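You operate a simulated robot arm through the tools that you are given. There is no shell and no other tool. Be economical: measure what you need, move in short steps, check, and stop when the job is done.

You are at the controls of a simulated robot arm. One attempt, no reset.

JOB
Put the blue can on the shelf of the grey bench. Take the nuts box and leave it on the top of the black shelf unit. Fetch the seals box and set it on the shelf under the small steel table. Fetch the clips box and set it on the top of the wide steel bench. Switch the cabinet's red switch off. Fetch the yellow can and set it in the grey bucket. Put the grease jar on the top of the narrow grey bench. Open the green locker door. Do these in any order. Set down upright: blue can, grease jar.

Only the result counts: the job must be done as asked and must still hold three seconds after the hand-in. Knocking over, shifting, dropping, spilling or breaking anything else fails it. A push-on lid holds only when it is set on centred and level and pressed home; a screw cap is set on level and turned clockwise until tight.

ROBOT AND FRAMES
A 7-joint arm with a vacuum gripper on a trunk, on a base that drives. Base frame: it is fixed to the floor where the robot stands at the start and does not move with it; the origin is under the middle of the robot, x ahead of it, y to its left, z up. Units: cm, rad, N and s.
Its first joint turns from -1.204 to 3.002 rad. Places, roughly: blue can (6x6x12 cm) [50, 0, 90]; cabinet's red switch [-70, -120, 70]; clips box [-50, -125, 25]; green locker door [-470, 310, 90]; grey bucket (20x20x18 cm) [-360, -310, 30]; seals box [-50, -125, 25]; shelf of the grey bench [-240, 40, 20]; shelf under the small steel table [20, -80, 20]; top of the black shelf unit [-20, -120, 80]; top of the narrow grey bench [-340, 190, 80]; top of the wide steel bench [0, 70, 80]; yellow can (6x6x12 cm) [-20, -100, 20]. Payload 1.06 kg.
Tool frame: the origin (TCP) lies in the middle of the cups' lips, and z points out of the cups. The gripper has 1 cup of 2.4 cm across, covering 2.4 by 2.4 cm (tool x, y); the bellows give 0.8 cm. With the vacuum on, a cup seals on a smooth face that it is pressed against (1 to 4 N); it does not hold porous or soft things. The pull reaches 23 N.
Orientation is told as [roll, pitch, yaw] about the base's x, y, z axes, in that order, counted from this pose: with the cups facing straight down, the tool's x points along the base's -x, its y along +y and its z along -z.

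CONTROLS
- The arm moves only by the tool nudge_tool. Its arguments are lists of equal length, an entry for each row: "translation": the shift along the tool's x, y, z in mm, a list of three; "delta_rot": the turn, a rotation vector about the tool's x, y, z in rad, a list of three. In form: {"translation": [[dx, dy, dz], ...], "delta_rot": [[ax, ay, az], ...]}. A call has 1 to 10 rows; each row shifts and turns the commanded pose from where the row before left it, along the tool's axes as they then stand. "suction" is the vacuum: 1 switches it on, 0 off, set as the call begins (left out, the last holds). Rows are played at 5 a second. More than 5 cm and 0.15 rad between two rows, or a gripper value outside its range, and nothing of the call is played. A pose out of reach is approached as far as the arm can. The call stops where the force on the tool passes 40 N (or 10 N more than at its start, if that is more) or the arm is blocked; 0.2 s more then pass. The pull builds up within a second once a cup has sealed. Time passes only in rows, and 0.2 s behind the last, so rows that do not move give it time. The reply holds the time, the measured pose of the TCP, the force on the tool along the base axes and the pull of the vacuum, in the units named above and with some noise, with the torque about the TCP (base axes, N m) and any sound that the robot's microphone picked up, and new pictures: "show" is both (left out), scene, wrist or none.
- Cameras (640 x 400 px; columns grow to the right, rows downward): "scene" is now at [13.4, -4.71, 125.73]; the picture's right is [-0.55, -0.83, 0.00], its down [-0.56, 0.37, -0.74] and it looks along [0.62, -0.41, -0.68] (base axes); focal length 214 px, centre (320, 200). "wrist" rides on the gripper at [7.8, 1.9, -9.6] in the tool frame; the picture's right is [-0.23, 0.97, 0.00], its down [-0.71, -0.17, -0.69] and it looks along [-0.67, -0.16, 0.73] (tool axes); focal length 243 px, centre (320, 200). There is no depth. A picture from a camera that has moved, and an enlarged one, comes with that camera's place and axes in the base frame and with its lens.
- move_column(by): slides the trunk up (or, below 0, down) by that many cm; the arm and the scene camera ride with it, the base frame stays. It gives what a move gives, with no picture.
- drive_base(legs): drives the robot by 1 to 6 legs, each [ahead, left, turn to the left] in cm, cm and rad, along the robot's own axes; the way and the turn of a leg run together, so that a leg with both is an arc; at most 150 cm and 3.142 rad a leg. The arm and the cameras ride along, it lands a little off, and it stops where it bumps. It gives what a move gives, and a new picture of the scene camera.
- turn_head(pan, tilt): turns the head with the scene camera to pan (to the left, within 1.396 rad either way) and tilt (down, from -0.506 to 1.204), counted from straight ahead of the robot. It gives what a move gives, and a new picture of the scene camera.
- zoom(camera, box): a new picture of the part [left, top, right, bottom] of that camera's present view, enlarged. It takes no simulated time.
- hand_in(): hands the job in; it is judged then, once.

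Work in short steps. Places have to be worked out from the pictures, the camera data and where the tool is seen: move nearer, look again, correct. Check each grasp and each placing, and mend what went wrong. You have 207 turns and 260 pictures in all, those below and enlarged ones among them. Switch the vacuum off and draw the arm clear of the work before you hand the job in, unless the task says otherwise; then end with one line.

The tools are called after ">>>" by a JSON object that holds its "name" and its "arguments". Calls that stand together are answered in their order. nudge_tool: Moves the arm, as the interface text tells. Its arguments: {"type":"object","properties":{"translation":{"type":"array"},"delta_rot":{"type":"array"},"suction":{"type":"number"},"show":{"type":"string","enum":["both","scene","wrist","none"]}},"required":["translation","delta_rot"]} The other tools are called the same way: move_column (by) slides the trunk up or down; drive_base (legs) drives the base; turn_head (pan, tilt) turns the head that bears the scene camera; zoom (camera, box) takes an enlarged picture of a part of a camera's view; hand_in () hands the job in.

At the start:

```text
time_s: 0.0
tool_pos: [23.2, -32.4, 110.66]
orientation: [0.0, 0.0, 0.0]
force: [-0.1, 0.2, -0.4]
moment: [-0.06, -0.04, 0.02]
pull: 0.0
trunk travel left (down, up): [-42.5, 6.7]
robot x, y, heading: [-0.05, -0.04, -0.001]
head pan, tilt: [-0.583, 0.742]
```

scene: 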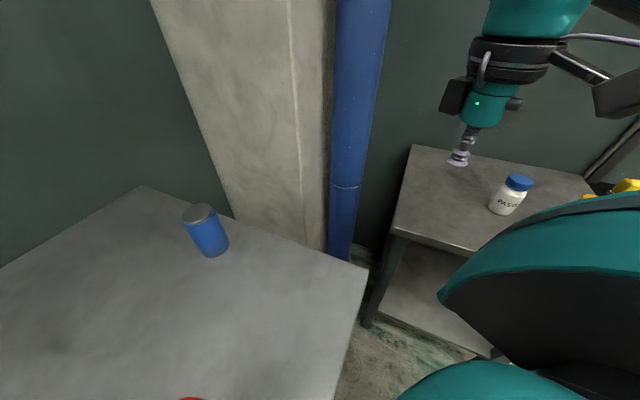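
wrist: 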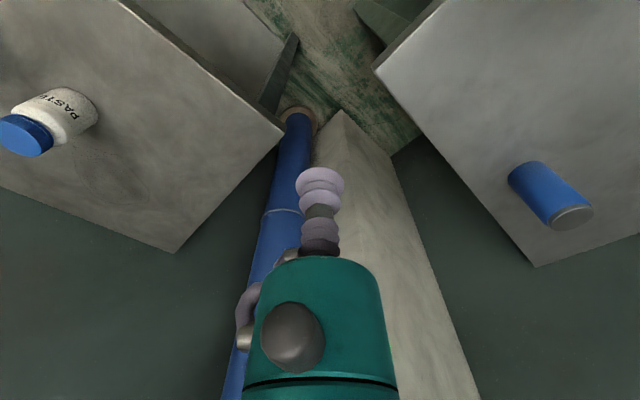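

I start by looking around to find the objects and the lay of the room.

>>> {"name": "turn_head", "arguments": {"pan": 0.0, "tilt": 0.5}}

>>> {"name": "turn_head", "arguments": {"pan": -1.39, "tilt": 0.6}}

>>> {"name": "turn_head", "arguments": {"pan": 1.39, "tilt": 0.5}}

```text
time_s: 1.0
tool_pos: [23.22, -32.53, 110.6]
orientation: [-0.002, -0.001, 0.001]
force: [-0.4, -0.6, 0.0]
moment: [0.02, 0.01, 0.01]
pull: 0.1
trunk travel left (down, up): [-42.5, 6.7]
robot x, y, heading: [-0.0, -0.21, -0.001]
head pan, tilt: [0.0, 0.499]
camera scene: at [15.55, -0.14, 127.85], right [0.0, -1.0, 0.0], down [-0.48, 0.0, -0.88], along [0.88, 0.0, -0.48], focal length 214 px, centre (320, 200)
```

scene: 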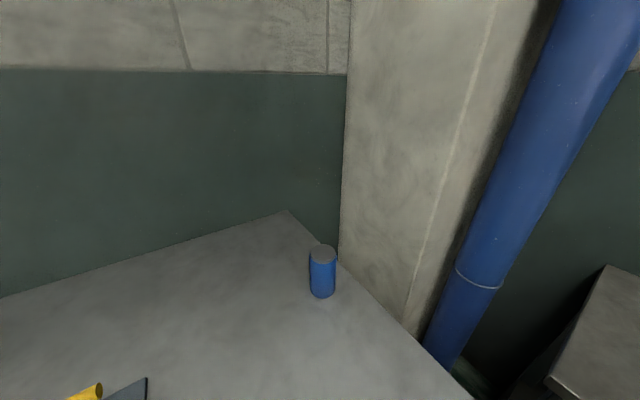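

```text
time_s: 2.5
tool_pos: [23.19, -32.46, 110.6]
orientation: [0.0, -0.001, -0.001]
force: [-0.2, 0.4, 0.2]
moment: [-0.06, 0.0, 0.0]
pull: 0.1
trunk travel left (down, up): [-42.5, 6.7]
robot x, y, heading: [0.11, -0.1, 0.003]
head pan, tilt: [-1.389, 0.6]
camera scene: at [8.05, -8.82, 126.94], right [-0.98, -0.18, 0.0], down [-0.1, 0.56, -0.83], along [0.15, -0.81, -0.56], focal length 214 px, centre (320, 200)
```

scene: 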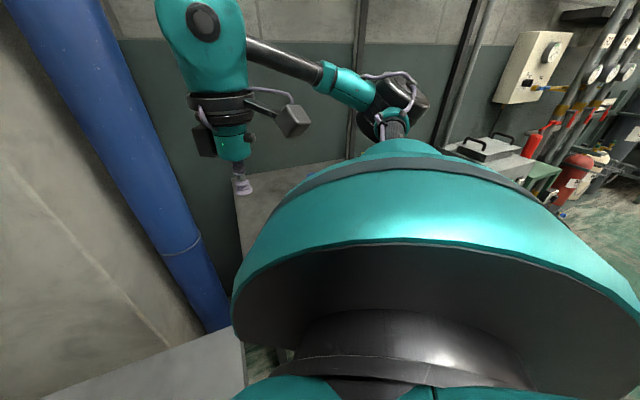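

```text
time_s: 5.0
tool_pos: [23.18, -32.39, 110.55]
orientation: [0.0, 0.001, 0.0]
force: [0.6, 0.2, -0.1]
moment: [0.01, 0.0, -0.01]
pull: 0.1
trunk travel left (down, up): [-42.5, 6.7]
robot x, y, heading: [0.17, 0.22, -0.002]
head pan, tilt: [1.389, 0.499]
camera scene: at [8.1, 8.82, 127.85], right [0.98, -0.18, 0.0], down [-0.09, -0.47, -0.88], along [0.16, 0.86, -0.48], focal length 214 px, centre (320, 200)
```

scene: 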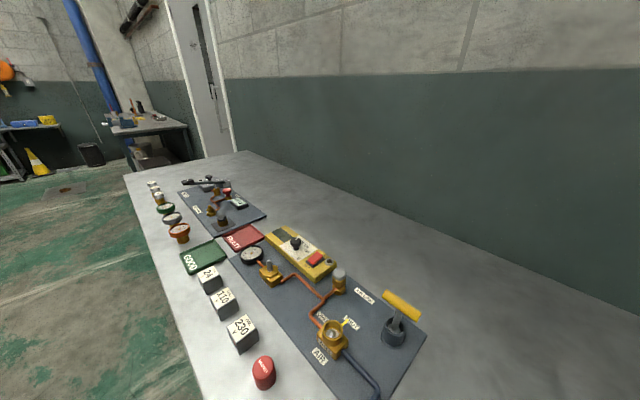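

The blue can stands at about (50.5, -0.5), with its top at z≈96. I face the head ahead and move the cup over it at the present height.

>>> {"name": "turn_head", "arguments": {"pan": -0.3, "tilt": 0.6}}

>>> {"name": "nudge_tool", "arguments": {"translation": [[-30, 35, 0], [-30, 35, 0], [-30, 35, 0], [-30, 35, 0], [-30, 35, 0], [-30, 35, 0], [-30, 35, 0], [-30, 35, 0], [-30, 35, 0]], "delta_rot": [[0, 0, 0], [0, 0, 0], [0, 0, 0], [0, 0, 0], [0, 0, 0], [0, 0, 0], [0, 0, 0], [0, 0, 0], [0, 0, 0]]}}

```text
time_s: 6.7
tool_pos: [23.21, -32.44, 110.69]
orientation: [0.0, -0.001, 0.001]
force: [-0.4, 0.1, -0.8]
moment: [0.04, 0.0, -0.01]
pull: 0.3
trunk travel left (down, up): [-42.5, 6.7]
robot x, y, heading: [-0.17, -0.08, -0.001]
head pan, tilt: [-0.3, 0.6]
camera scene: at [14.9, -2.74, 126.94], right [-0.3, -0.96, 0.0], down [-0.54, 0.17, -0.83], along [0.79, -0.24, -0.56], focal length 214 px, centre (320, 200)
```

scene: 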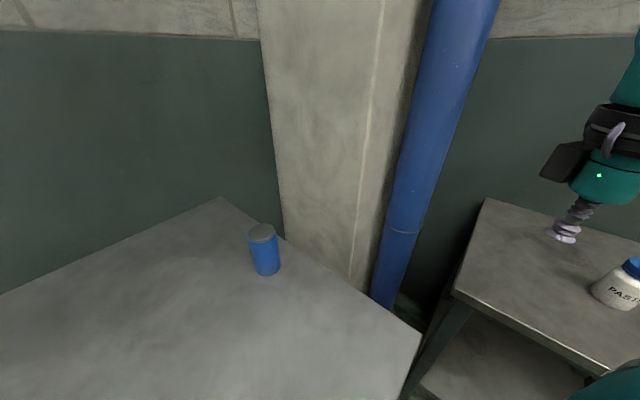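

```text
time_s: 8.7
tool_pos: [42.91, -9.59, 110.56]
orientation: [0.001, -0.002, -0.002]
force: [-0.2, 0.3, -0.6]
moment: [0.02, 0.01, 0.01]
pull: 0.0
out of reach, approached as far as the arm can: row 7, 8, 9
trunk travel left (down, up): [-42.5, 6.7]
robot x, y, heading: [0.02, 0.06, -0.005]
head pan, tilt: [-0.3, 0.6]
camera scene: at [14.87, -2.74, 126.95], right [-0.3, -0.96, 0.0], down [-0.54, 0.17, -0.83], along [0.79, -0.24, -0.56], focal length 214 px, centre (320, 200)
camera wrist: at [34.89, -7.73, 120.2], right [0.24, 0.97, 0.0], down [0.71, -0.17, 0.69], along [0.67, -0.16, -0.73], focal length 243 px, centre (320, 200)
```

scene: 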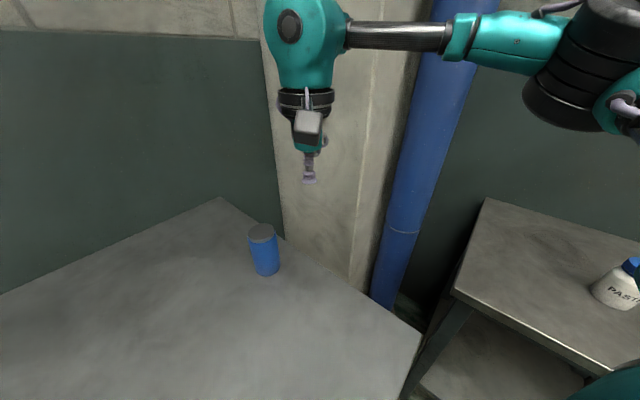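
wrist: 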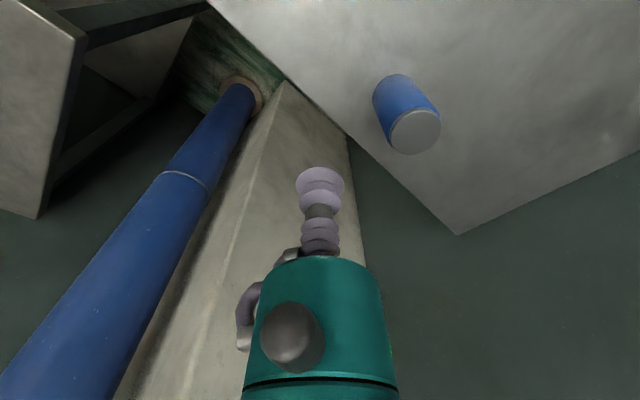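

The arm runs out at about 44 cm from the axis here, so I'll have to drive nearer. First I look straight down at the bench edge and the base.

>>> {"name": "turn_head", "arguments": {"pan": 0.2, "tilt": 1.2}}

>>> {"name": "turn_head", "arguments": {"pan": -1.0, "tilt": 1.0}}

```text
time_s: 9.7
tool_pos: [42.83, -9.62, 110.68]
orientation: [0.0, 0.0, 0.0]
force: [1.0, -1.1, -0.8]
moment: [0.03, 0.0, -0.01]
pull: 0.0
trunk travel left (down, up): [-42.5, 6.7]
robot x, y, heading: [-0.07, 0.09, 0.002]
head pan, tilt: [0.201, 1.201]
camera scene: at [11.94, 0.98, 122.49], right [0.2, -0.98, 0.0], down [-0.91, -0.19, -0.36], along [0.36, 0.07, -0.93], focal length 214 px, centre (320, 200)
```

scene: 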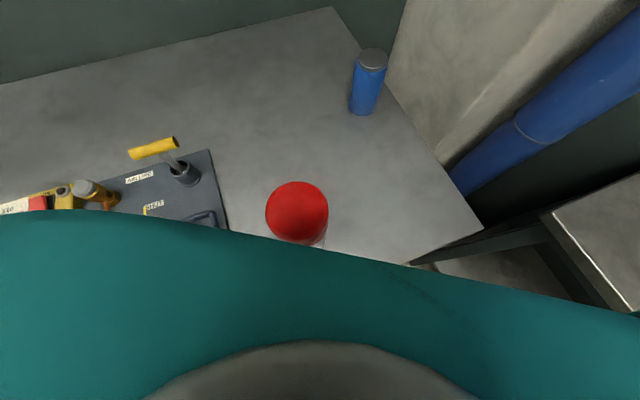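

```text
time_s: 11.1
tool_pos: [42.83, -9.6, 110.5]
orientation: [0.0, 0.0, -0.001]
force: [-0.4, 0.0, 0.0]
moment: [0.0, 0.02, 0.0]
pull: 0.1
trunk travel left (down, up): [-42.5, 6.7]
robot x, y, heading: [0.08, 0.29, -0.001]
head pan, tilt: [-1.0, 1.0]
camera scene: at [10.22, -5.99, 123.74], right [-0.84, -0.54, 0.0], down [-0.46, 0.71, -0.54], along [0.29, -0.45, -0.84], focal length 214 px, centre (320, 200)
```

scene: 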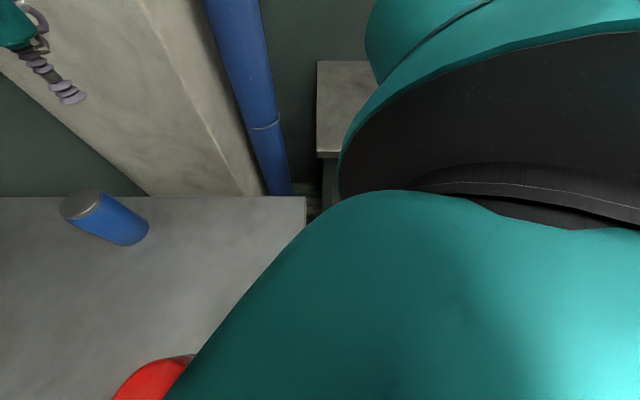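

A red-capped jar stands close to the robot near (20, 6), and the torso overhangs the bench edge. I back straight off 50 cm for room to look around.

>>> {"name": "drive_base", "arguments": {"legs": [[-50, 0, 0]]}}

>>> {"name": "turn_head", "arguments": {"pan": 0.0, "tilt": 0.6}}

>>> {"name": "turn_head", "arguments": {"pan": -0.9, "tilt": 0.5}}

```text
time_s: 14.0
tool_pos: [-7.14, -9.73, 110.61]
orientation: [-0.001, -0.003, -0.007]
force: [0.9, 0.7, -0.8]
moment: [0.01, -0.01, -0.01]
pull: 0.1
trunk travel left (down, up): [-42.5, 6.7]
robot x, y, heading: [-49.82, 0.04, -0.004]
head pan, tilt: [-1.0, 1.0]
camera scene: at [-39.78, -5.89, 123.75], right [-0.84, -0.53, 0.0], down [-0.45, 0.71, -0.54], along [0.29, -0.46, -0.84], focal length 214 px, centre (320, 200)
```

scene: 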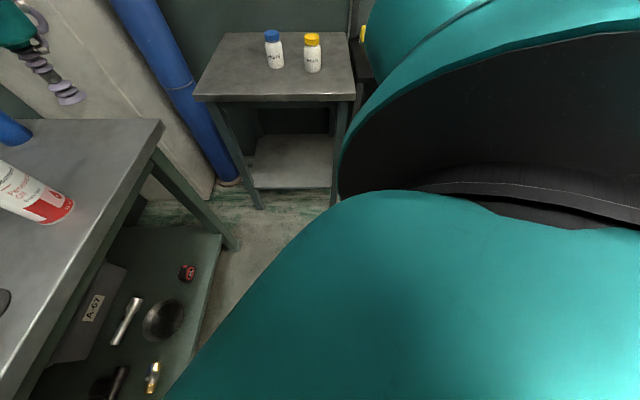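

```text
time_s: 15.3
tool_pos: [-7.16, -9.75, 110.55]
orientation: [0.001, 0.0, -0.007]
force: [0.1, -0.6, -0.1]
moment: [-0.03, -0.01, -0.01]
pull: 0.0
trunk travel left (down, up): [-42.5, 6.7]
robot x, y, heading: [-50.25, 0.54, -0.005]
head pan, tilt: [0.0, 0.6]
camera scene: at [-34.63, -0.07, 126.94], right [-0.01, -1.0, 0.0], down [-0.57, 0.0, -0.82], along [0.82, -0.01, -0.57], focal length 214 px, centre (320, 200)
```

scene: 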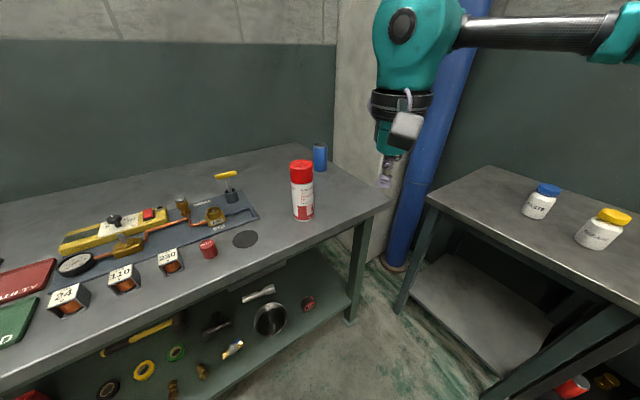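

```text
time_s: 16.5
tool_pos: [-7.09, -9.79, 110.65]
orientation: [-0.001, -0.001, -0.006]
force: [0.3, 0.2, -0.1]
moment: [0.0, 0.0, -0.01]
pull: 0.1
trunk travel left (down, up): [-42.5, 6.7]
robot x, y, heading: [-49.89, -0.08, -0.005]
head pan, tilt: [-0.901, 0.499]
camera scene: at [-37.86, -7.17, 127.85], right [-0.79, -0.62, 0.0], down [-0.3, 0.38, -0.88], along [0.54, -0.69, -0.48], focal length 214 px, centre (320, 200)
```

scene: 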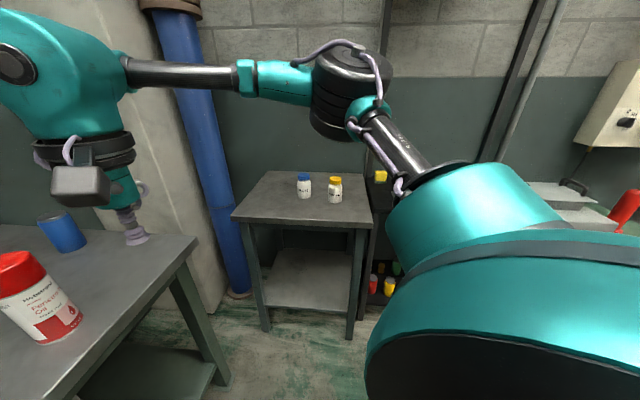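

The red item is a spray can; the small steel table carries two jars. I zoom on the jars and the area beyond them.

>>> {"name": "zoom", "arguments": {"camera": "scene", "box": [220, 150, 420, 275]}}

>>> {"name": "zoom", "arguments": {"camera": "scene", "box": [350, 150, 510, 310]}}

```text
3.20 times, centred on (320, 212) of scene
camera zoom: at [-37.86, -7.17, 127.85], right [-0.79, -0.62, 0.0], down [-0.3, 0.38, -0.88], along [0.54, -0.69, -0.48], focal length 686 px, centre (320, 160)
```

zoom: 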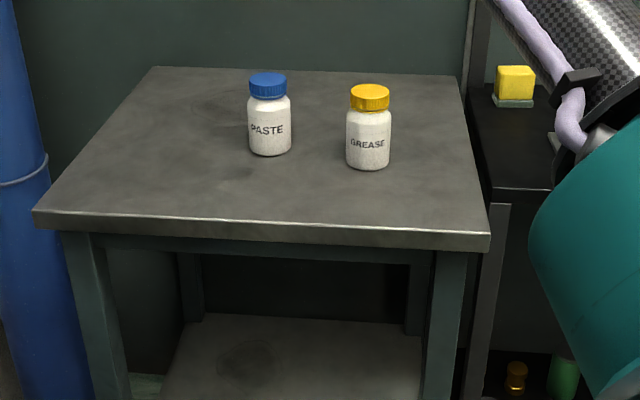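

```text
2.50 times, centred on (430, 230) of scene
camera zoom: at [-37.86, -7.17, 127.85], right [-0.79, -0.62, 0.0], down [-0.3, 0.38, -0.88], along [0.54, -0.69, -0.48], focal length 536 px, centre (45, 125)
```

zoom: 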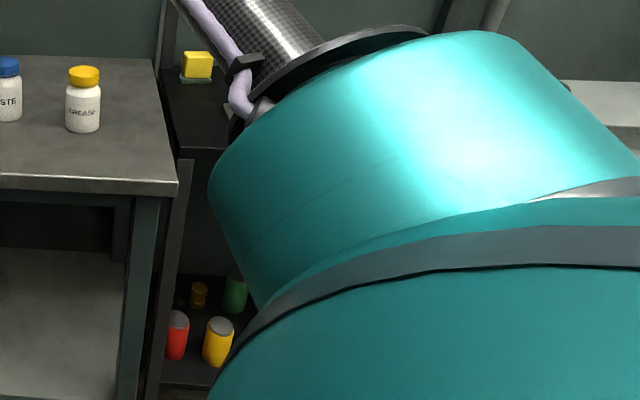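

The yellow-capped jar is the grease jar, and the yellow can is low in the black shelf unit. I turn the robot right to face the shelf unit and cabinet.

>>> {"name": "drive_base", "arguments": {"legs": [[0, 0, -1.2]]}}

>>> {"name": "turn_head", "arguments": {"pan": 0.4, "tilt": 0.75}}

>>> {"name": "turn_head", "arguments": {"pan": -0.5, "tilt": 0.5}}

```text
time_s: 19.9
tool_pos: [-44.02, -43.43, 110.56]
orientation: [0.0, 0.0, -1.216]
force: [0.7, 0.1, 0.0]
moment: [0.02, 0.03, -0.03]
pull: 0.1
trunk travel left (down, up): [-42.5, 6.7]
robot x, y, heading: [-50.03, 0.03, -1.219]
head pan, tilt: [-0.901, 0.499]
camera scene: at [-52.19, -13.52, 127.85], right [-0.86, 0.52, 0.0], down [0.25, 0.41, -0.88], along [-0.45, -0.75, -0.48], focal length 214 px, centre (320, 200)
```

scene: 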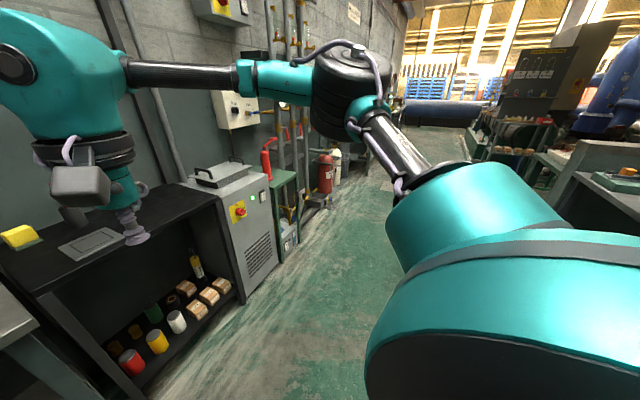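

```text
time_s: 21.4
tool_pos: [-44.09, -43.44, 110.63]
orientation: [0.0, 0.0, -1.215]
force: [0.0, 0.1, -0.3]
moment: [-0.02, 0.01, 0.01]
pull: 0.0
trunk travel left (down, up): [-42.5, 6.7]
robot x, y, heading: [-50.11, 0.16, -1.214]
head pan, tilt: [0.4, 0.75]
camera scene: at [-41.8, -11.78, 125.66], right [-0.73, -0.69, 0.0], down [-0.47, 0.5, -0.73], along [0.5, -0.53, -0.68], focal length 214 px, centre (320, 200)
```

scene: 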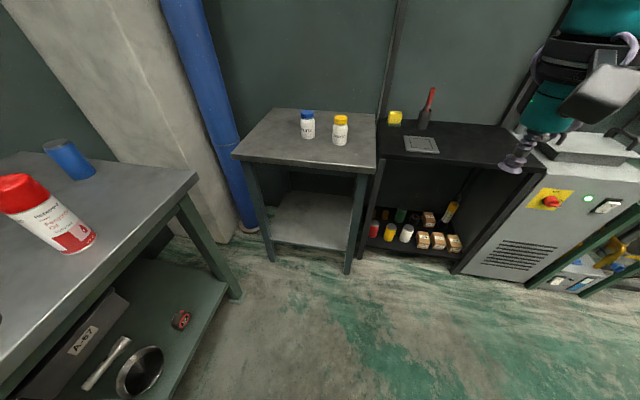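

```text
time_s: 22.6
tool_pos: [-43.96, -43.38, 110.6]
orientation: [0.0, -0.001, -1.214]
force: [0.4, 0.0, -0.2]
moment: [0.01, 0.0, -0.01]
pull: 0.0
trunk travel left (down, up): [-42.5, 6.7]
robot x, y, heading: [-50.01, 0.32, -1.211]
head pan, tilt: [-0.499, 0.499]
camera scene: at [-48.77, -14.75, 127.85], right [-0.99, 0.14, 0.0], down [0.07, 0.47, -0.88], along [-0.12, -0.87, -0.48], focal length 214 px, centre (320, 200)
```

scene: 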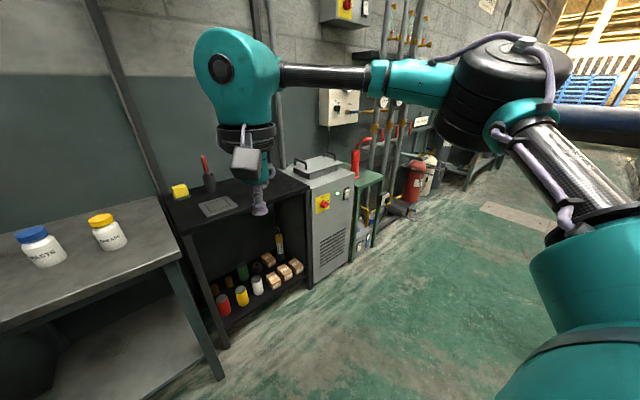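

>>> {"name": "zoom", "arguments": {"camera": "scene", "box": [170, 150, 370, 330]}}

```text
2.22 times, centred on (270, 240) of scene
camera zoom: at [-48.77, -14.75, 127.85], right [-0.99, 0.14, 0.0], down [0.07, 0.47, -0.88], along [-0.12, -0.87, -0.48], focal length 477 px, centre (431, 111)
```

zoom: 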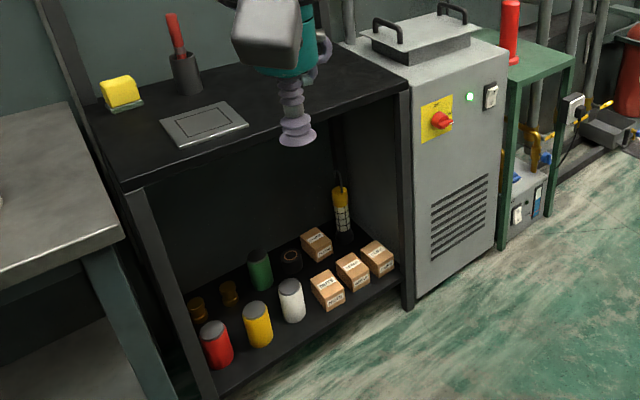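

Layout is clear. I test the arm's reach in free air here: shift to in front of the shoulder, then extend ahead.

>>> {"name": "nudge_tool", "arguments": {"translation": [[0, -50, 0], [0, -50, 0], [0, -50, 0], [-50, 0, 0], [-50, 0, 0], [-50, 0, 0]], "delta_rot": [[0, 0, 0], [0, 0, 0], [0, 0, 0], [0, 0, 0], [0, 0, 0], [0, 0, 0]], "show": "scene"}}

```text
time_s: 24.0
tool_pos: [-53.66, -60.07, 110.46]
orientation: [-0.001, -0.001, -1.216]
force: [-0.7, -0.1, 0.5]
moment: [-0.02, 0.02, -0.01]
pull: 0.0
out of reach, approached as far as the arm can: row 6
trunk travel left (down, up): [-42.5, 6.7]
robot x, y, heading: [-49.9, -0.2, -1.223]
head pan, tilt: [-0.499, 0.499]
camera scene: at [-48.81, -14.66, 127.87], right [-0.99, 0.14, 0.0], down [0.07, 0.47, -0.88], along [-0.12, -0.87, -0.48], focal length 214 px, centre (320, 200)
```

scene: 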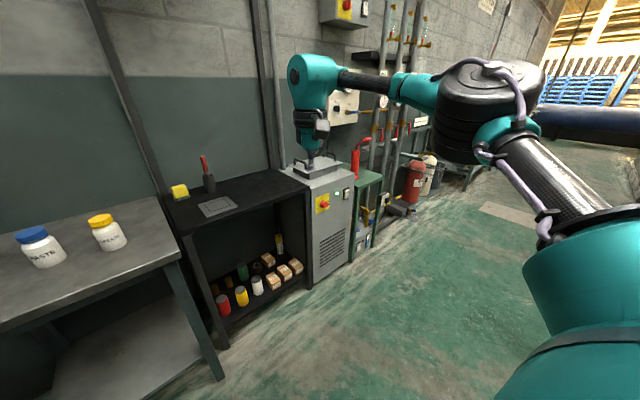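

>>> {"name": "nudge_tool", "arguments": {"translation": [[0, 0, 50], [0, 0, 50], [0, 0, 50], [0, 0, 50], [0, 0, 50], [0, 0, 50], [0, 0, 50], [0, 0, 50], [0, 0, 50]], "delta_rot": [[0, 0, 0], [0, 0, 0], [0, 0, 0], [0, 0, 0], [0, 0, 0], [0, 0, 0], [0, 0, 0], [0, 0, 0], [0, 0, 0]], "show": "scene"}}

```text
time_s: 26.0
tool_pos: [-59.27, -54.8, 72.53]
orientation: [-0.001, -0.003, -1.215]
force: [0.3, -0.4, 0.4]
moment: [-0.01, 0.03, 0.0]
pull: 0.1
out of reach, approached as far as the arm can: row 6, 7, 8, 9
trunk travel left (down, up): [-42.5, 6.7]
robot x, y, heading: [-49.86, 0.22, -1.212]
head pan, tilt: [-0.499, 0.499]
camera scene: at [-48.78, -14.74, 127.85], right [-0.99, 0.14, 0.0], down [0.07, 0.47, -0.88], along [-0.12, -0.87, -0.48], focal length 214 px, centre (320, 200)
```

scene: 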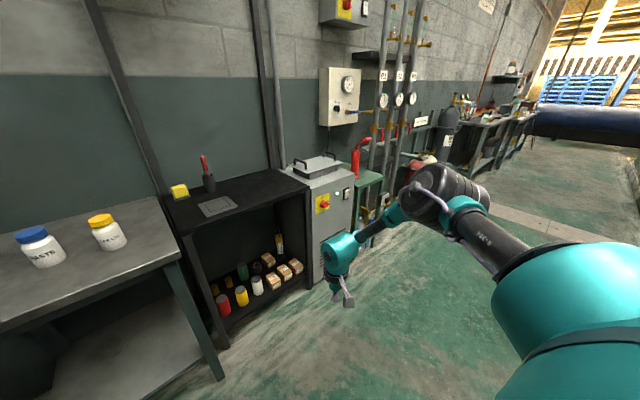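

The tool-down pose bottoms out at z≈72 with this trunk height. I lower the trunk fully and then test tilting the tool forward and reaching lower.

>>> {"name": "move_column", "arguments": {"by": -42}}

>>> {"name": "nudge_tool", "arguments": {"translation": [[0, 0, 0], [0, 0, 0], [0, 0, 0], [0, 0, 0], [0, 0, 0], [0, 0, 40], [0, 0, 40], [0, 0, 40]], "delta_rot": [[0, -0.14, 0], [0, -0.14, 0], [0, -0.14, 0], [0, -0.14, 0], [0, -0.14, 0], [0, 0, 0], [0, 0, 0], [0, 0, 0]]}}

```text
refused: -42 is not a number from -40 to 40
```

```text
time_s: 27.8
tool_pos: [-60.14, -57.66, 70.62]
orientation: [-0.01, -0.604, -1.205]
force: [0.2, 0.0, -0.4]
moment: [-0.01, -0.02, 0.02]
pull: 0.1
out of reach, approached as far as the arm can: row 4, 6, 7, 8
trunk travel left (down, up): [-42.5, 6.7]
robot x, y, heading: [-49.97, 0.03, -1.217]
head pan, tilt: [-0.499, 0.499]
camera scene: at [-48.8, -14.75, 127.85], right [-0.99, 0.14, 0.0], down [0.07, 0.47, -0.88], along [-0.12, -0.87, -0.48], focal length 214 px, centre (320, 200)
camera wrist: at [-62.68, -45.86, 74.03], right [0.98, 0.16, 0.13], down [-0.09, -0.24, 0.97], along [0.19, -0.96, -0.22], focal length 243 px, centre (320, 200)
```

scene: 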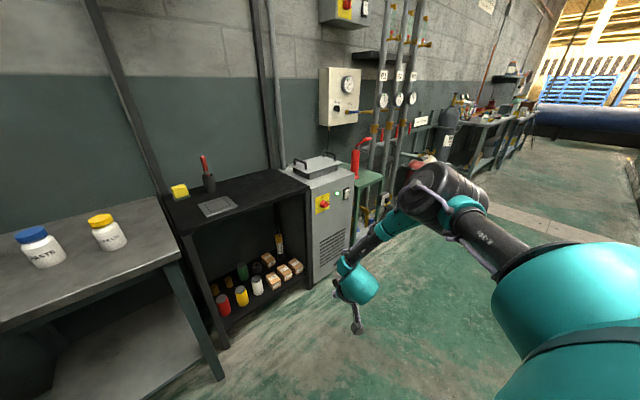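
wrist: 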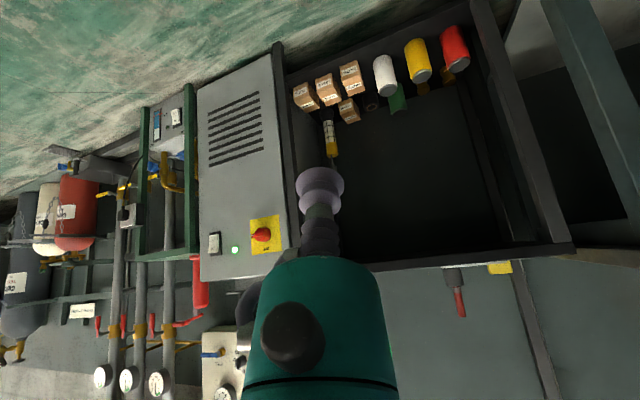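

>>> {"name": "move_column", "arguments": {"by": -40}}

>>> {"name": "nudge_tool", "arguments": {"translation": [[0, 0, 0], [0, 0, 0], [0, 0, 0], [0, 0, 0], [0, 0, 0], [0, 0, 0], [28, 0, 41], [28, 0, 41], [28, 0, 41]], "delta_rot": [[-0.078, 0, -0.116], [-0.078, 0, -0.116], [-0.078, 0, -0.116], [-0.078, 0, -0.116], [-0.078, 0, -0.116], [-0.078, 0, -0.116], [0, 0, 0], [0, 0, 0], [0, 0, 0]]}}

```text
time_s: 31.6
tool_pos: [-60.25, -57.74, 30.7]
orientation: [-0.011, -0.606, -1.203]
force: [-0.1, -0.5, -0.1]
moment: [-0.03, 0.0, 0.04]
pull: 0.1
trunk travel left (down, up): [-2.5, 46.7]
robot x, y, heading: [-50.01, 0.33, -1.213]
head pan, tilt: [-0.499, 0.499]
```

```text
time_s: 33.6
tool_pos: [-60.17, -57.57, 17.33]
orientation: [-0.019, -0.594, -0.357]
force: [-0.2, 0.8, 1.1]
moment: [-0.02, 0.01, 0.02]
pull: 0.1
out of reach, approached as far as the arm can: row 9
trunk travel left (down, up): [-2.5, 46.7]
robot x, y, heading: [-49.98, 0.22, -1.217]
head pan, tilt: [-0.499, 0.499]
camera scene: at [-44.47, -26.36, 85.71], right [-0.99, 0.14, 0.0], down [0.07, 0.47, -0.88], along [-0.13, -0.87, -0.48], focal length 214 px, centre (320, 200)
camera wrist: at [-70.7, -51.43, 20.86], right [0.53, 0.84, 0.12], down [0.13, -0.22, 0.97], along [0.84, -0.5, -0.23], focal length 243 px, centre (320, 200)
```

scene: 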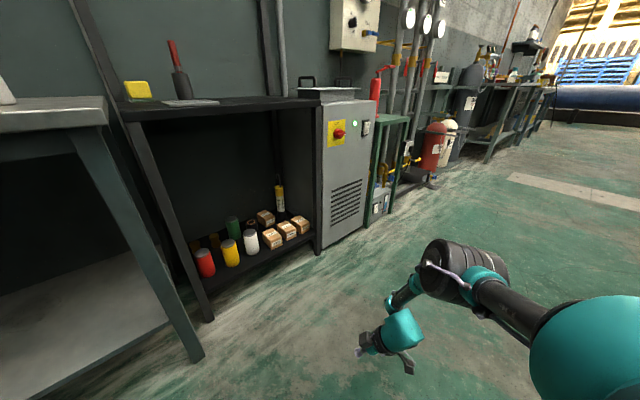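
wrist: 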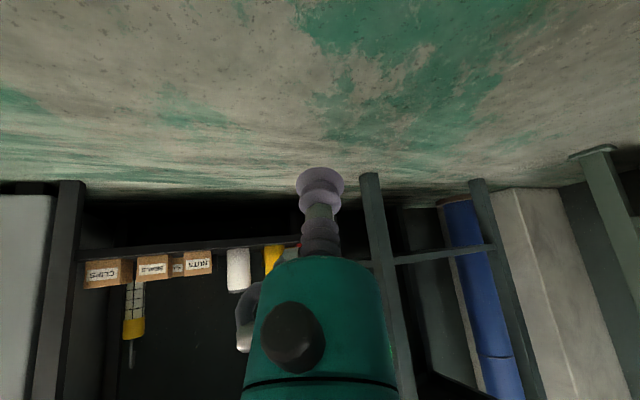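

Yawing the tool left relative to the robot lets it reach z≈17. The wrist camera also sees the box labels; I zoom in.

>>> {"name": "zoom", "arguments": {"camera": "wrist", "box": [70, 230, 310, 350]}}

>>> {"name": "zoom", "arguments": {"camera": "scene", "box": [120, 170, 340, 310]}}

```text
2.67 times, centred on (190, 290) of wrist
camera zoom: at [-70.7, -51.43, 20.86], right [0.53, 0.84, 0.12], down [0.13, -0.22, 0.97], along [0.84, -0.5, -0.23], focal length 647 px, centre (667, -40)
```

zoom: 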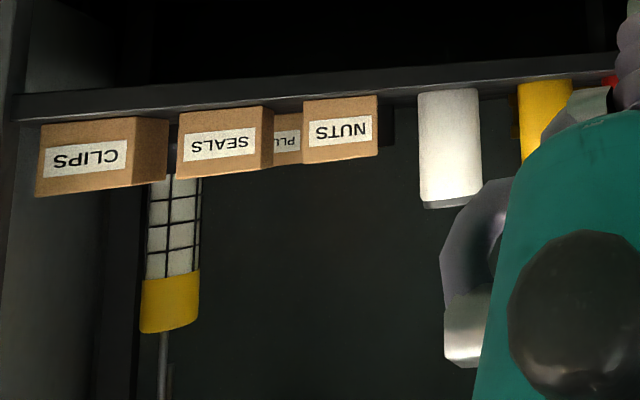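

```text
2.86 times, centred on (230, 240) of scene
camera zoom: at [-44.47, -26.36, 85.71], right [-0.99, 0.14, 0.0], down [0.07, 0.47, -0.88], along [-0.13, -0.87, -0.48], focal length 613 px, centre (577, 86)
```

zoom: 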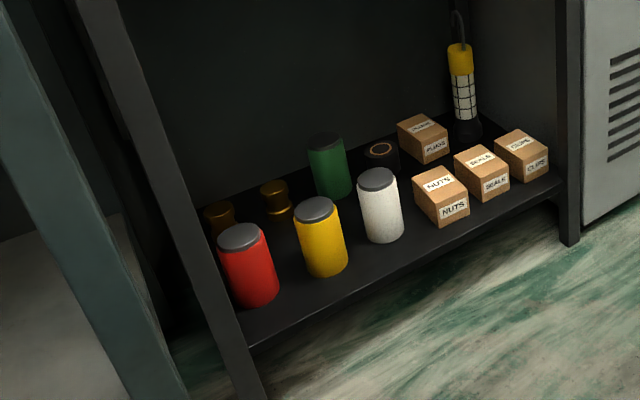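

I've located NUTS (-36.4,-107.4), SEALS (-43,-113.7), CLIPS (-51,-117.7) front faces at z≈19 and the yellow can at about (-17,-101, top 27.5). Now I test how low the tool-down pose gets with this yaw.

>>> {"name": "nudge_tool", "arguments": {"translation": [[-50, 0, -50], [0, 0, 0], [0, 0, 0], [0, 0, 0], [0, 0, 0], [0, 0, 40], [0, 0, 40], [0, 0, 40]], "delta_rot": [[0, 0.0, 0], [0, 0.149, 0], [0, 0.149, 0], [0, 0.149, 0], [0, 0.149, 0], [0, 0, 0], [0, 0, 0], [0, 0, 0]], "show": "scene"}}

```text
refused: row 1 steps farther than a row can; nothing moved
```

>>> {"name": "nudge_tool", "arguments": {"translation": [[-30, 0, -30], [-20, 0, -20], [0, 0, 0], [0, 0, 0], [0, 0, 0], [0, 0, 0], [0, 0, 40], [0, 0, 40], [0, 0, 40]], "delta_rot": [[0, 0.0, 0], [0, 0, 0], [0, 0.149, 0], [0, 0.149, 0], [0, 0.149, 0], [0, 0.149, 0], [0, 0, 0], [0, 0, 0], [0, 0, 0]], "show": "scene"}}

```text
time_s: 35.6
tool_pos: [-58.8, -58.14, 23.24]
orientation: [-0.017, -0.395, -0.367]
force: [-0.5, 0.9, -0.3]
moment: [-0.03, -0.03, 0.0]
pull: 0.1
out of reach, approached as far as the arm can: row 4, 5, 6, 7, 8, 9
trunk travel left (down, up): [-2.5, 46.7]
robot x, y, heading: [-49.78, 0.42, -1.217]
head pan, tilt: [-0.499, 0.499]
camera scene: at [-44.45, -26.37, 85.71], right [-0.99, 0.14, 0.0], down [0.07, 0.47, -0.88], along [-0.13, -0.87, -0.48], focal length 214 px, centre (320, 200)
```

scene: 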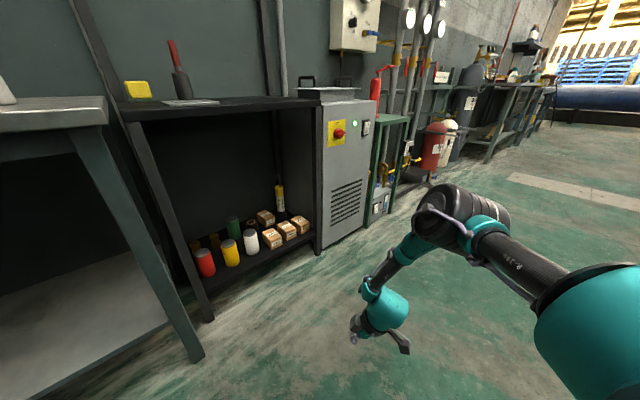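

>>> {"name": "nudge_tool", "arguments": {"translation": [[-19, 0, -46], [-19, 0, -46], [0, 0, 0], [0, 0, 0], [0, 0, 0], [26, 30, 0], [26, 30, 0], [26, 30, 0], [26, 30, 0], [26, 30, 0]], "delta_rot": [[0, 0.0, 0], [0, 0, 0], [0, 0.132, 0], [0, 0.132, 0], [0, 0.132, 0], [0, 0, 0], [0, 0, 0], [0, 0, 0], [0, 0, 0], [0, 0, 0]], "show": "none"}}

>>> {"name": "nudge_tool", "arguments": {"translation": [[0, 0, 40], [0, 0, 40], [0, 0, 40], [0, 0, 40]], "delta_rot": [[0, 0.0, 0], [0, 0, 0], [0, 0, 0], [0, 0, 0]], "show": "scene"}}

```text
time_s: 37.8
tool_pos: [-64.44, -39.74, 27.9]
orientation: [-0.019, -0.397, -0.364]
force: [0.2, -0.1, -0.3]
moment: [0.01, 0.01, -0.07]
pull: 0.0
out of reach, approached as far as the arm can: row 3, 4, 5
trunk travel left (down, up): [-2.5, 46.7]
robot x, y, heading: [-49.93, 0.35, -1.211]
head pan, tilt: [-0.499, 0.499]
```

```text
time_s: 38.8
tool_pos: [-58.29, -45.92, 18.11]
orientation: [-0.015, -0.394, -0.365]
force: [-1.1, 0.9, -0.1]
moment: [0.0, 0.0, -0.01]
pull: 0.1
out of reach, approached as far as the arm can: row 2, 3, 4
trunk travel left (down, up): [-2.5, 46.7]
robot x, y, heading: [-49.87, 0.28, -1.212]
head pan, tilt: [-0.499, 0.499]
camera scene: at [-44.46, -26.37, 85.71], right [-0.99, 0.14, 0.0], down [0.07, 0.47, -0.88], along [-0.13, -0.87, -0.48], focal length 214 px, centre (320, 200)
```

scene: 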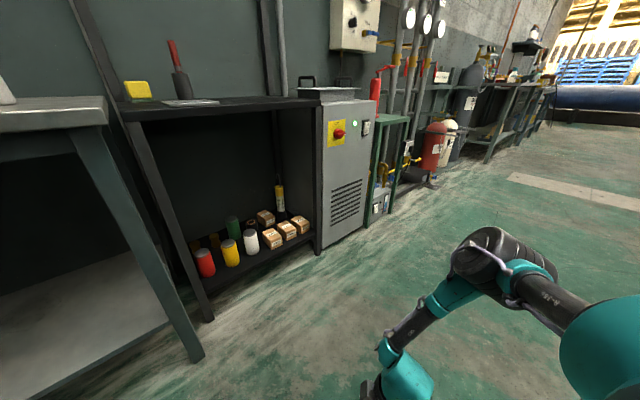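

>>> {"name": "nudge_tool", "arguments": {"translation": [[-19, 0, -46], [-19, 0, -46], [0, 0, 0], [0, 0, 0], [0, 0, 0], [0, 0, 0], [0, 0, 0], [0, 0, 0]], "delta_rot": [[0, 0.0, 0], [0, 0, 0], [0.055, 0, 0.131], [0.055, 0, 0.131], [0.055, 0, 0.131], [0.055, 0, 0.131], [0.055, 0, 0.131], [0.055, 0, 0.131]], "show": "none"}}

>>> {"name": "nudge_tool", "arguments": {"translation": [[0, 0, 0], [0, 0, 0], [0, 0, 0], [0, 0, 20], [0, 0, 20], [0, 0, 20], [0, 0, 20]], "delta_rot": [[0, 0.132, 0], [0, 0.132, 0], [0, 0.132, 0], [0, 0, 0], [0, 0, 0], [0, 0, 0], [0, 0, 0]], "show": "none"}}

```text
time_s: 40.6
tool_pos: [-58.35, -45.6, 28.05]
orientation: [-0.013, -0.407, -1.223]
force: [-0.5, 0.4, 0.0]
moment: [0.01, -0.01, -0.03]
pull: 0.0
trunk travel left (down, up): [-2.5, 46.7]
robot x, y, heading: [-49.34, -0.2, -1.214]
head pan, tilt: [-0.499, 0.499]
```

```text
time_s: 42.2
tool_pos: [-58.36, -45.84, 19.89]
orientation: [-0.01, -0.012, -1.225]
force: [0.1, 0.3, -0.5]
moment: [-0.02, 0.02, -0.01]
pull: 0.0
trunk travel left (down, up): [-2.5, 46.7]
robot x, y, heading: [-50.17, 0.08, -1.218]
head pan, tilt: [-0.499, 0.499]
```

At about 40 cm ahead the tool-down pose works down at z≈20. I raise the cup to z≈34, square up to the shelf unit and drive most of the way in to look again.

>>> {"name": "nudge_tool", "arguments": {"translation": [[0, 0, -47], [0, 0, -47], [0, 0, -47]], "delta_rot": [[0, 0, 0], [0, 0, 0], [0, 0, 0]], "show": "none"}}

>>> {"name": "drive_base", "arguments": {"legs": [[0, 0, 0.207], [30, -25, 0]]}}

>>> {"name": "turn_head", "arguments": {"pan": -0.2, "tilt": 0.85}}

```text
time_s: 43.0
tool_pos: [-58.22, -45.35, 34.12]
orientation: [-0.011, -0.013, -1.225]
force: [-0.6, -0.4, -0.1]
moment: [-0.02, 0.0, -0.01]
pull: 0.1
trunk travel left (down, up): [-2.5, 46.7]
robot x, y, heading: [-49.93, 0.2, -1.213]
head pan, tilt: [-0.499, 0.499]
```

```text
time_s: 46.6
tool_pos: [-54.21, -84.99, 34.08]
orientation: [-0.012, -0.013, -1.024]
force: [0.1, 0.6, -0.5]
moment: [-0.05, 0.02, 0.01]
pull: 0.2
trunk travel left (down, up): [-2.5, 46.7]
robot x, y, heading: [-55.3, -38.64, -1.011]
head pan, tilt: [-0.499, 0.499]
camera scene: at [-44.47, -63.69, 85.71], right [-1.0, -0.06, 0.0], down [-0.03, 0.48, -0.88], along [0.05, -0.88, -0.48], focal length 214 px, centre (320, 200)
```

scene: 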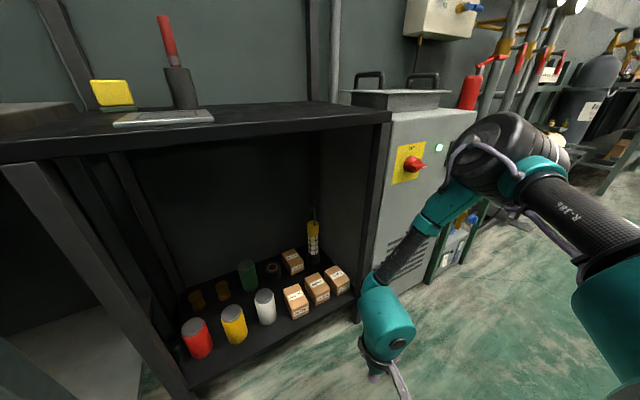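

```text
time_s: 47.4
tool_pos: [-54.12, -85.01, 34.09]
orientation: [-0.013, -0.012, -1.022]
force: [-0.2, 0.6, -0.7]
moment: [0.01, 0.0, 0.01]
pull: 0.1
trunk travel left (down, up): [-2.5, 46.7]
robot x, y, heading: [-55.27, -38.8, -1.016]
head pan, tilt: [-0.201, 0.85]
camera scene: at [-42.27, -61.94, 82.71], right [-0.94, -0.35, 0.0], down [-0.26, 0.7, -0.66], along [0.23, -0.62, -0.75], focal length 214 px, centre (320, 200)
```

scene: 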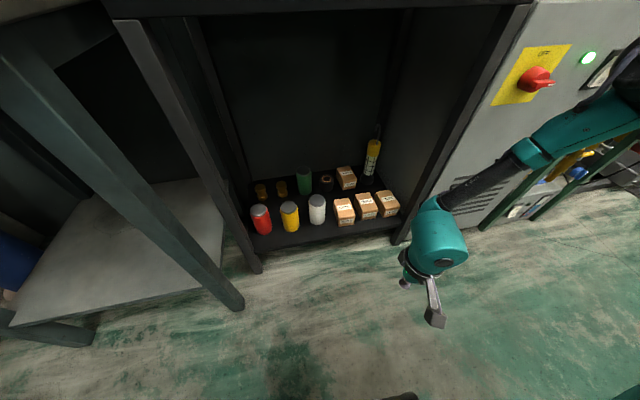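

>>> {"name": "zoom", "arguments": {"camera": "scene", "box": [230, 130, 430, 255]}}

>>> {"name": "turn_head", "arguments": {"pan": 0.0, "tilt": 1.2}}

```text
3.20 times, centred on (330, 192) of scene
camera zoom: at [-42.27, -61.94, 82.71], right [-0.94, -0.35, 0.0], down [-0.26, 0.7, -0.66], along [0.23, -0.62, -0.75], focal length 686 px, centre (288, 224)
```

zoom: 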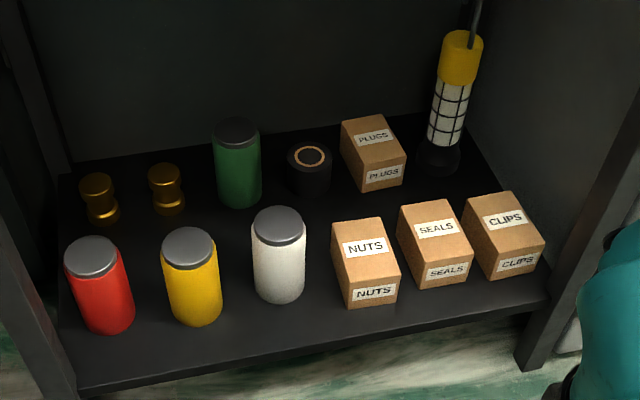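

```text
time_s: 48.2
tool_pos: [-54.1, -84.94, 34.06]
orientation: [-0.01, -0.012, -1.024]
force: [0.1, -1.0, 0.4]
moment: [-0.04, -0.03, 0.01]
pull: 0.0
trunk travel left (down, up): [-2.5, 46.7]
robot x, y, heading: [-55.06, -38.93, -1.016]
head pan, tilt: [0.0, 1.201]
camera scene: at [-42.04, -59.36, 80.34], right [-0.85, -0.53, 0.0], down [-0.49, 0.79, -0.36], along [0.19, -0.31, -0.93], focal length 214 px, centre (320, 200)
```

scene: 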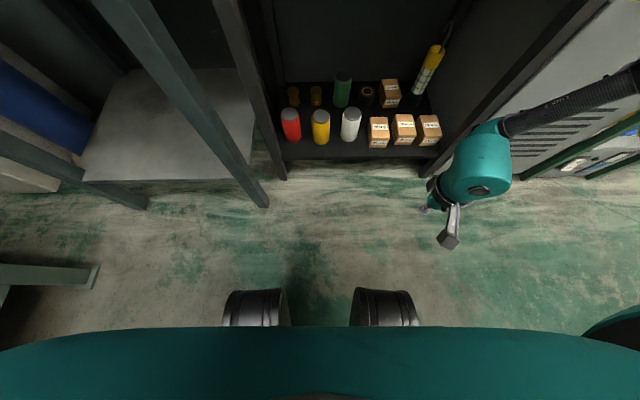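

The elbow sits right of the tool and as far ahead, so a tool-down pose would drive the elbow into the shelf. I back off a little and test a near-horizontal tool with left yaw instead.

>>> {"name": "drive_base", "arguments": {"legs": [[-20, 0, 0]]}}

>>> {"name": "move_column", "arguments": {"by": -2.4}}

>>> {"name": "nudge_tool", "arguments": {"translation": [[0, 0, 0], [0, 0, 0], [0, 0, 0], [0, 0, 0], [0, 0, 0], [0, 0, 0], [0, 0, 0], [0, 0, 0], [0, 0, 0], [0, 0, 0]], "delta_rot": [[0, 0, -0.1], [0, 0, -0.1], [0, 0, -0.1], [0, 0, -0.1], [0, -0.14, 0], [0, -0.14, 0], [0, -0.14, 0], [0, -0.14, 0], [0, -0.14, 0], [0, -0.14, 0]], "show": "none"}}

>>> {"name": "nudge_tool", "arguments": {"translation": [[0, 0, 0], [0, 0, 0], [0, 0, 0], [0, 0, 0], [40, 0, 0], [40, 0, 0], [40, 0, 0], [40, 0, 0]], "delta_rot": [[0, -0.14, 0], [0, -0.14, 0], [0, -0.14, 0], [0, -0.14, 0], [0, 0, 0], [0, 0, 0], [0, 0, 0], [0, 0, 0]]}}

```text
time_s: 49.9
tool_pos: [-64.87, -67.96, 34.02]
orientation: [-0.012, -0.011, -1.024]
force: [-0.9, 0.4, 0.8]
moment: [0.01, -0.02, 0.01]
pull: 0.2
trunk travel left (down, up): [-2.5, 46.7]
robot x, y, heading: [-65.7, -21.06, -1.016]
head pan, tilt: [0.0, 1.201]
camera scene: at [-52.79, -42.14, 80.33], right [-0.85, -0.53, 0.0], down [-0.49, 0.79, -0.36], along [0.19, -0.31, -0.93], focal length 214 px, centre (320, 200)
```

scene: 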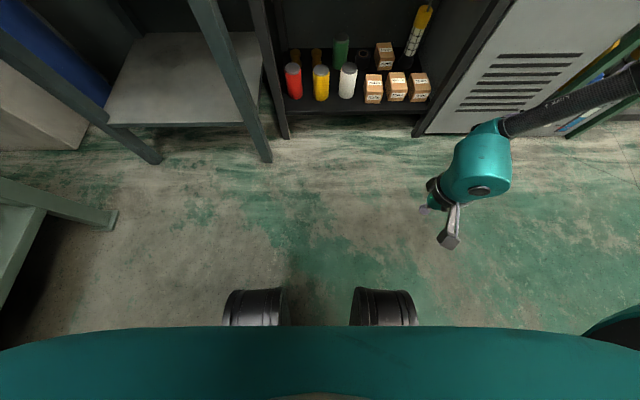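

```text
time_s: 50.6
tool_pos: [-64.89, -67.9, 31.51]
orientation: [-0.011, -0.012, -1.022]
force: [0.7, 0.4, -0.9]
moment: [-0.02, 0.0, 0.0]
pull: 0.0
trunk travel left (down, up): [-0.1, 49.1]
robot x, y, heading: [-66.3, -21.98, -1.009]
head pan, tilt: [0.0, 1.201]
```

```text
time_s: 52.8
tool_pos: [-64.2, -73.36, 38.97]
orientation: [-0.021, -0.835, -0.602]
force: [-0.4, -0.6, 0.2]
moment: [0.0, 0.01, 0.01]
pull: 0.1
out of reach, approached as far as the arm can: row 8, 9, 10
trunk travel left (down, up): [-0.1, 49.1]
robot x, y, heading: [-65.97, -21.39, -1.014]
head pan, tilt: [0.0, 1.201]
```

```text
time_s: 54.6
tool_pos: [-71.92, -73.11, 26.32]
orientation: [-0.15, -1.206, -0.514]
force: [0.1, 0.2, 0.1]
moment: [-0.02, 0.0, 0.0]
pull: 0.1
out of reach, approached as far as the arm can: row 1, 2, 3
trunk travel left (down, up): [-0.1, 49.1]
robot x, y, heading: [-65.6, -21.34, -1.012]
head pan, tilt: [0.0, 1.201]
camera scene: at [-52.64, -42.38, 78.83], right [-0.85, -0.53, 0.0], down [-0.49, 0.79, -0.36], along [0.19, -0.31, -0.93], focal length 214 px, centre (320, 200)
camera wrist: at [-80.36, -64.74, 22.44], right [0.66, 0.73, 0.17], down [-0.39, 0.14, 0.91], along [0.64, -0.67, 0.37], focal length 243 px, centre (320, 200)
```

scene: 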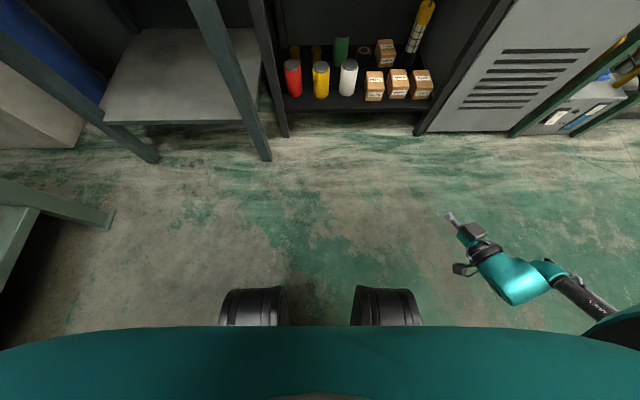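
wrist: 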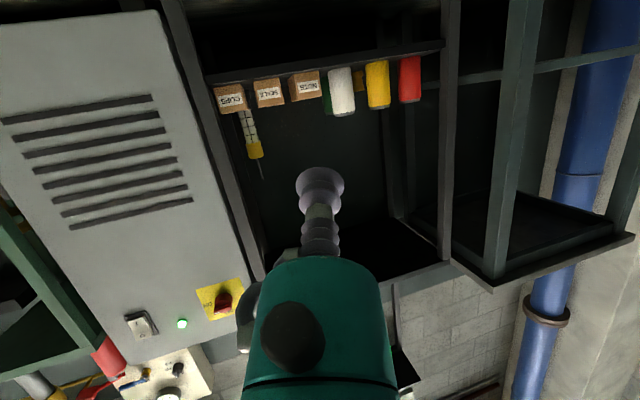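

The arm has reconfigured with the forearm coming from behind, which suits reaching into the shelf. I continue to horizontal and lower to z≈19.

>>> {"name": "nudge_tool", "arguments": {"translation": [[0, 0, 0], [0, 0, 0], [0, 0, 0], [40, 0, 0], [40, 0, 0]], "delta_rot": [[0, -0.12, 0], [0, -0.12, 0], [0, -0.12, 0], [0, 0, 0], [0, 0, 0]], "show": "scene"}}

```text
time_s: 55.8
tool_pos: [-72.1, -73.47, 18.49]
orientation: [-1.591, -1.518, 0.939]
force: [0.1, 0.8, 0.1]
moment: [0.0, 0.0, 0.0]
pull: 0.1
trunk travel left (down, up): [-0.1, 49.1]
robot x, y, heading: [-65.89, -21.26, -1.013]
head pan, tilt: [0.0, 1.201]
camera scene: at [-52.64, -42.37, 78.83], right [-0.85, -0.53, 0.0], down [-0.49, 0.79, -0.36], along [0.19, -0.31, -0.93], focal length 214 px, centre (320, 200)
```

scene: 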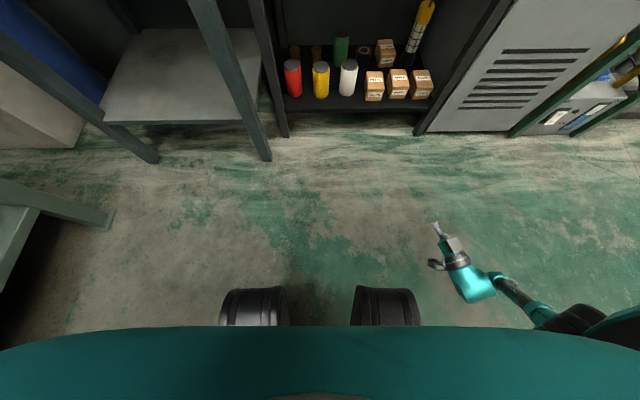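

Horizontal pose at z≈18.5 works. I align the tool with the shelf's inward direction and test the forward extension.

>>> {"name": "nudge_tool", "arguments": {"translation": [[0, 0, 0], [0, 0, 0], [0, 0, 0], [0, 0, 50], [0, 0, 50], [0, 0, 50], [0, 0, 50], [0, 0, 50]], "delta_rot": [[0.12, 0, 0], [0.12, 0, 0], [0.12, 0, 0], [0, 0, 0], [0, 0, 0], [0, 0, 0], [0, 0, 0], [0, 0, 0]]}}

```text
time_s: 57.6
tool_pos: [-61.72, -88.46, 20.85]
orientation: [-1.905, -1.52, 0.892]
force: [1.2, -0.4, 0.0]
moment: [0.01, 0.02, -0.01]
pull: 0.0
out of reach, approached as far as the arm can: row 6, 7, 8
trunk travel left (down, up): [-0.1, 49.1]
robot x, y, heading: [-65.71, -21.61, -1.008]
head pan, tilt: [0.0, 1.201]
camera scene: at [-52.64, -42.38, 78.83], right [-0.85, -0.53, 0.0], down [-0.49, 0.79, -0.36], along [0.19, -0.31, -0.93], focal length 214 px, centre (320, 200)
camera wrist: at [-65.7, -79.67, 12.74], right [0.83, 0.52, 0.19], down [-0.48, 0.52, 0.7], along [0.27, -0.68, 0.69], focal length 243 px, centre (320, 200)
```

scene: 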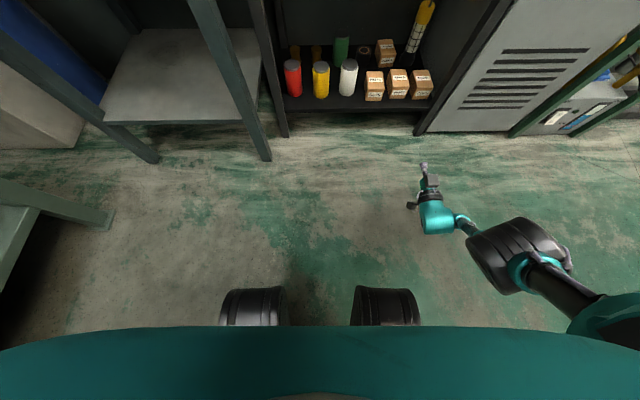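
wrist: 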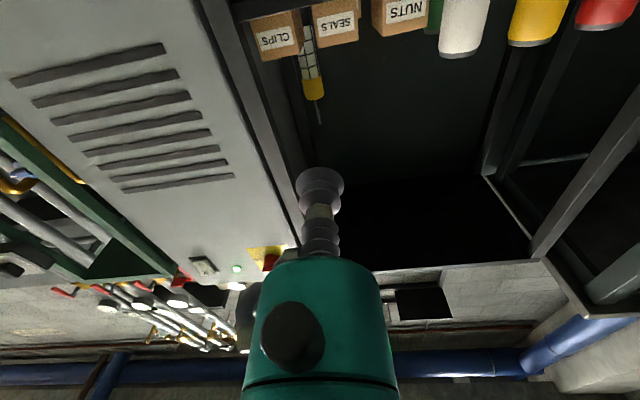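

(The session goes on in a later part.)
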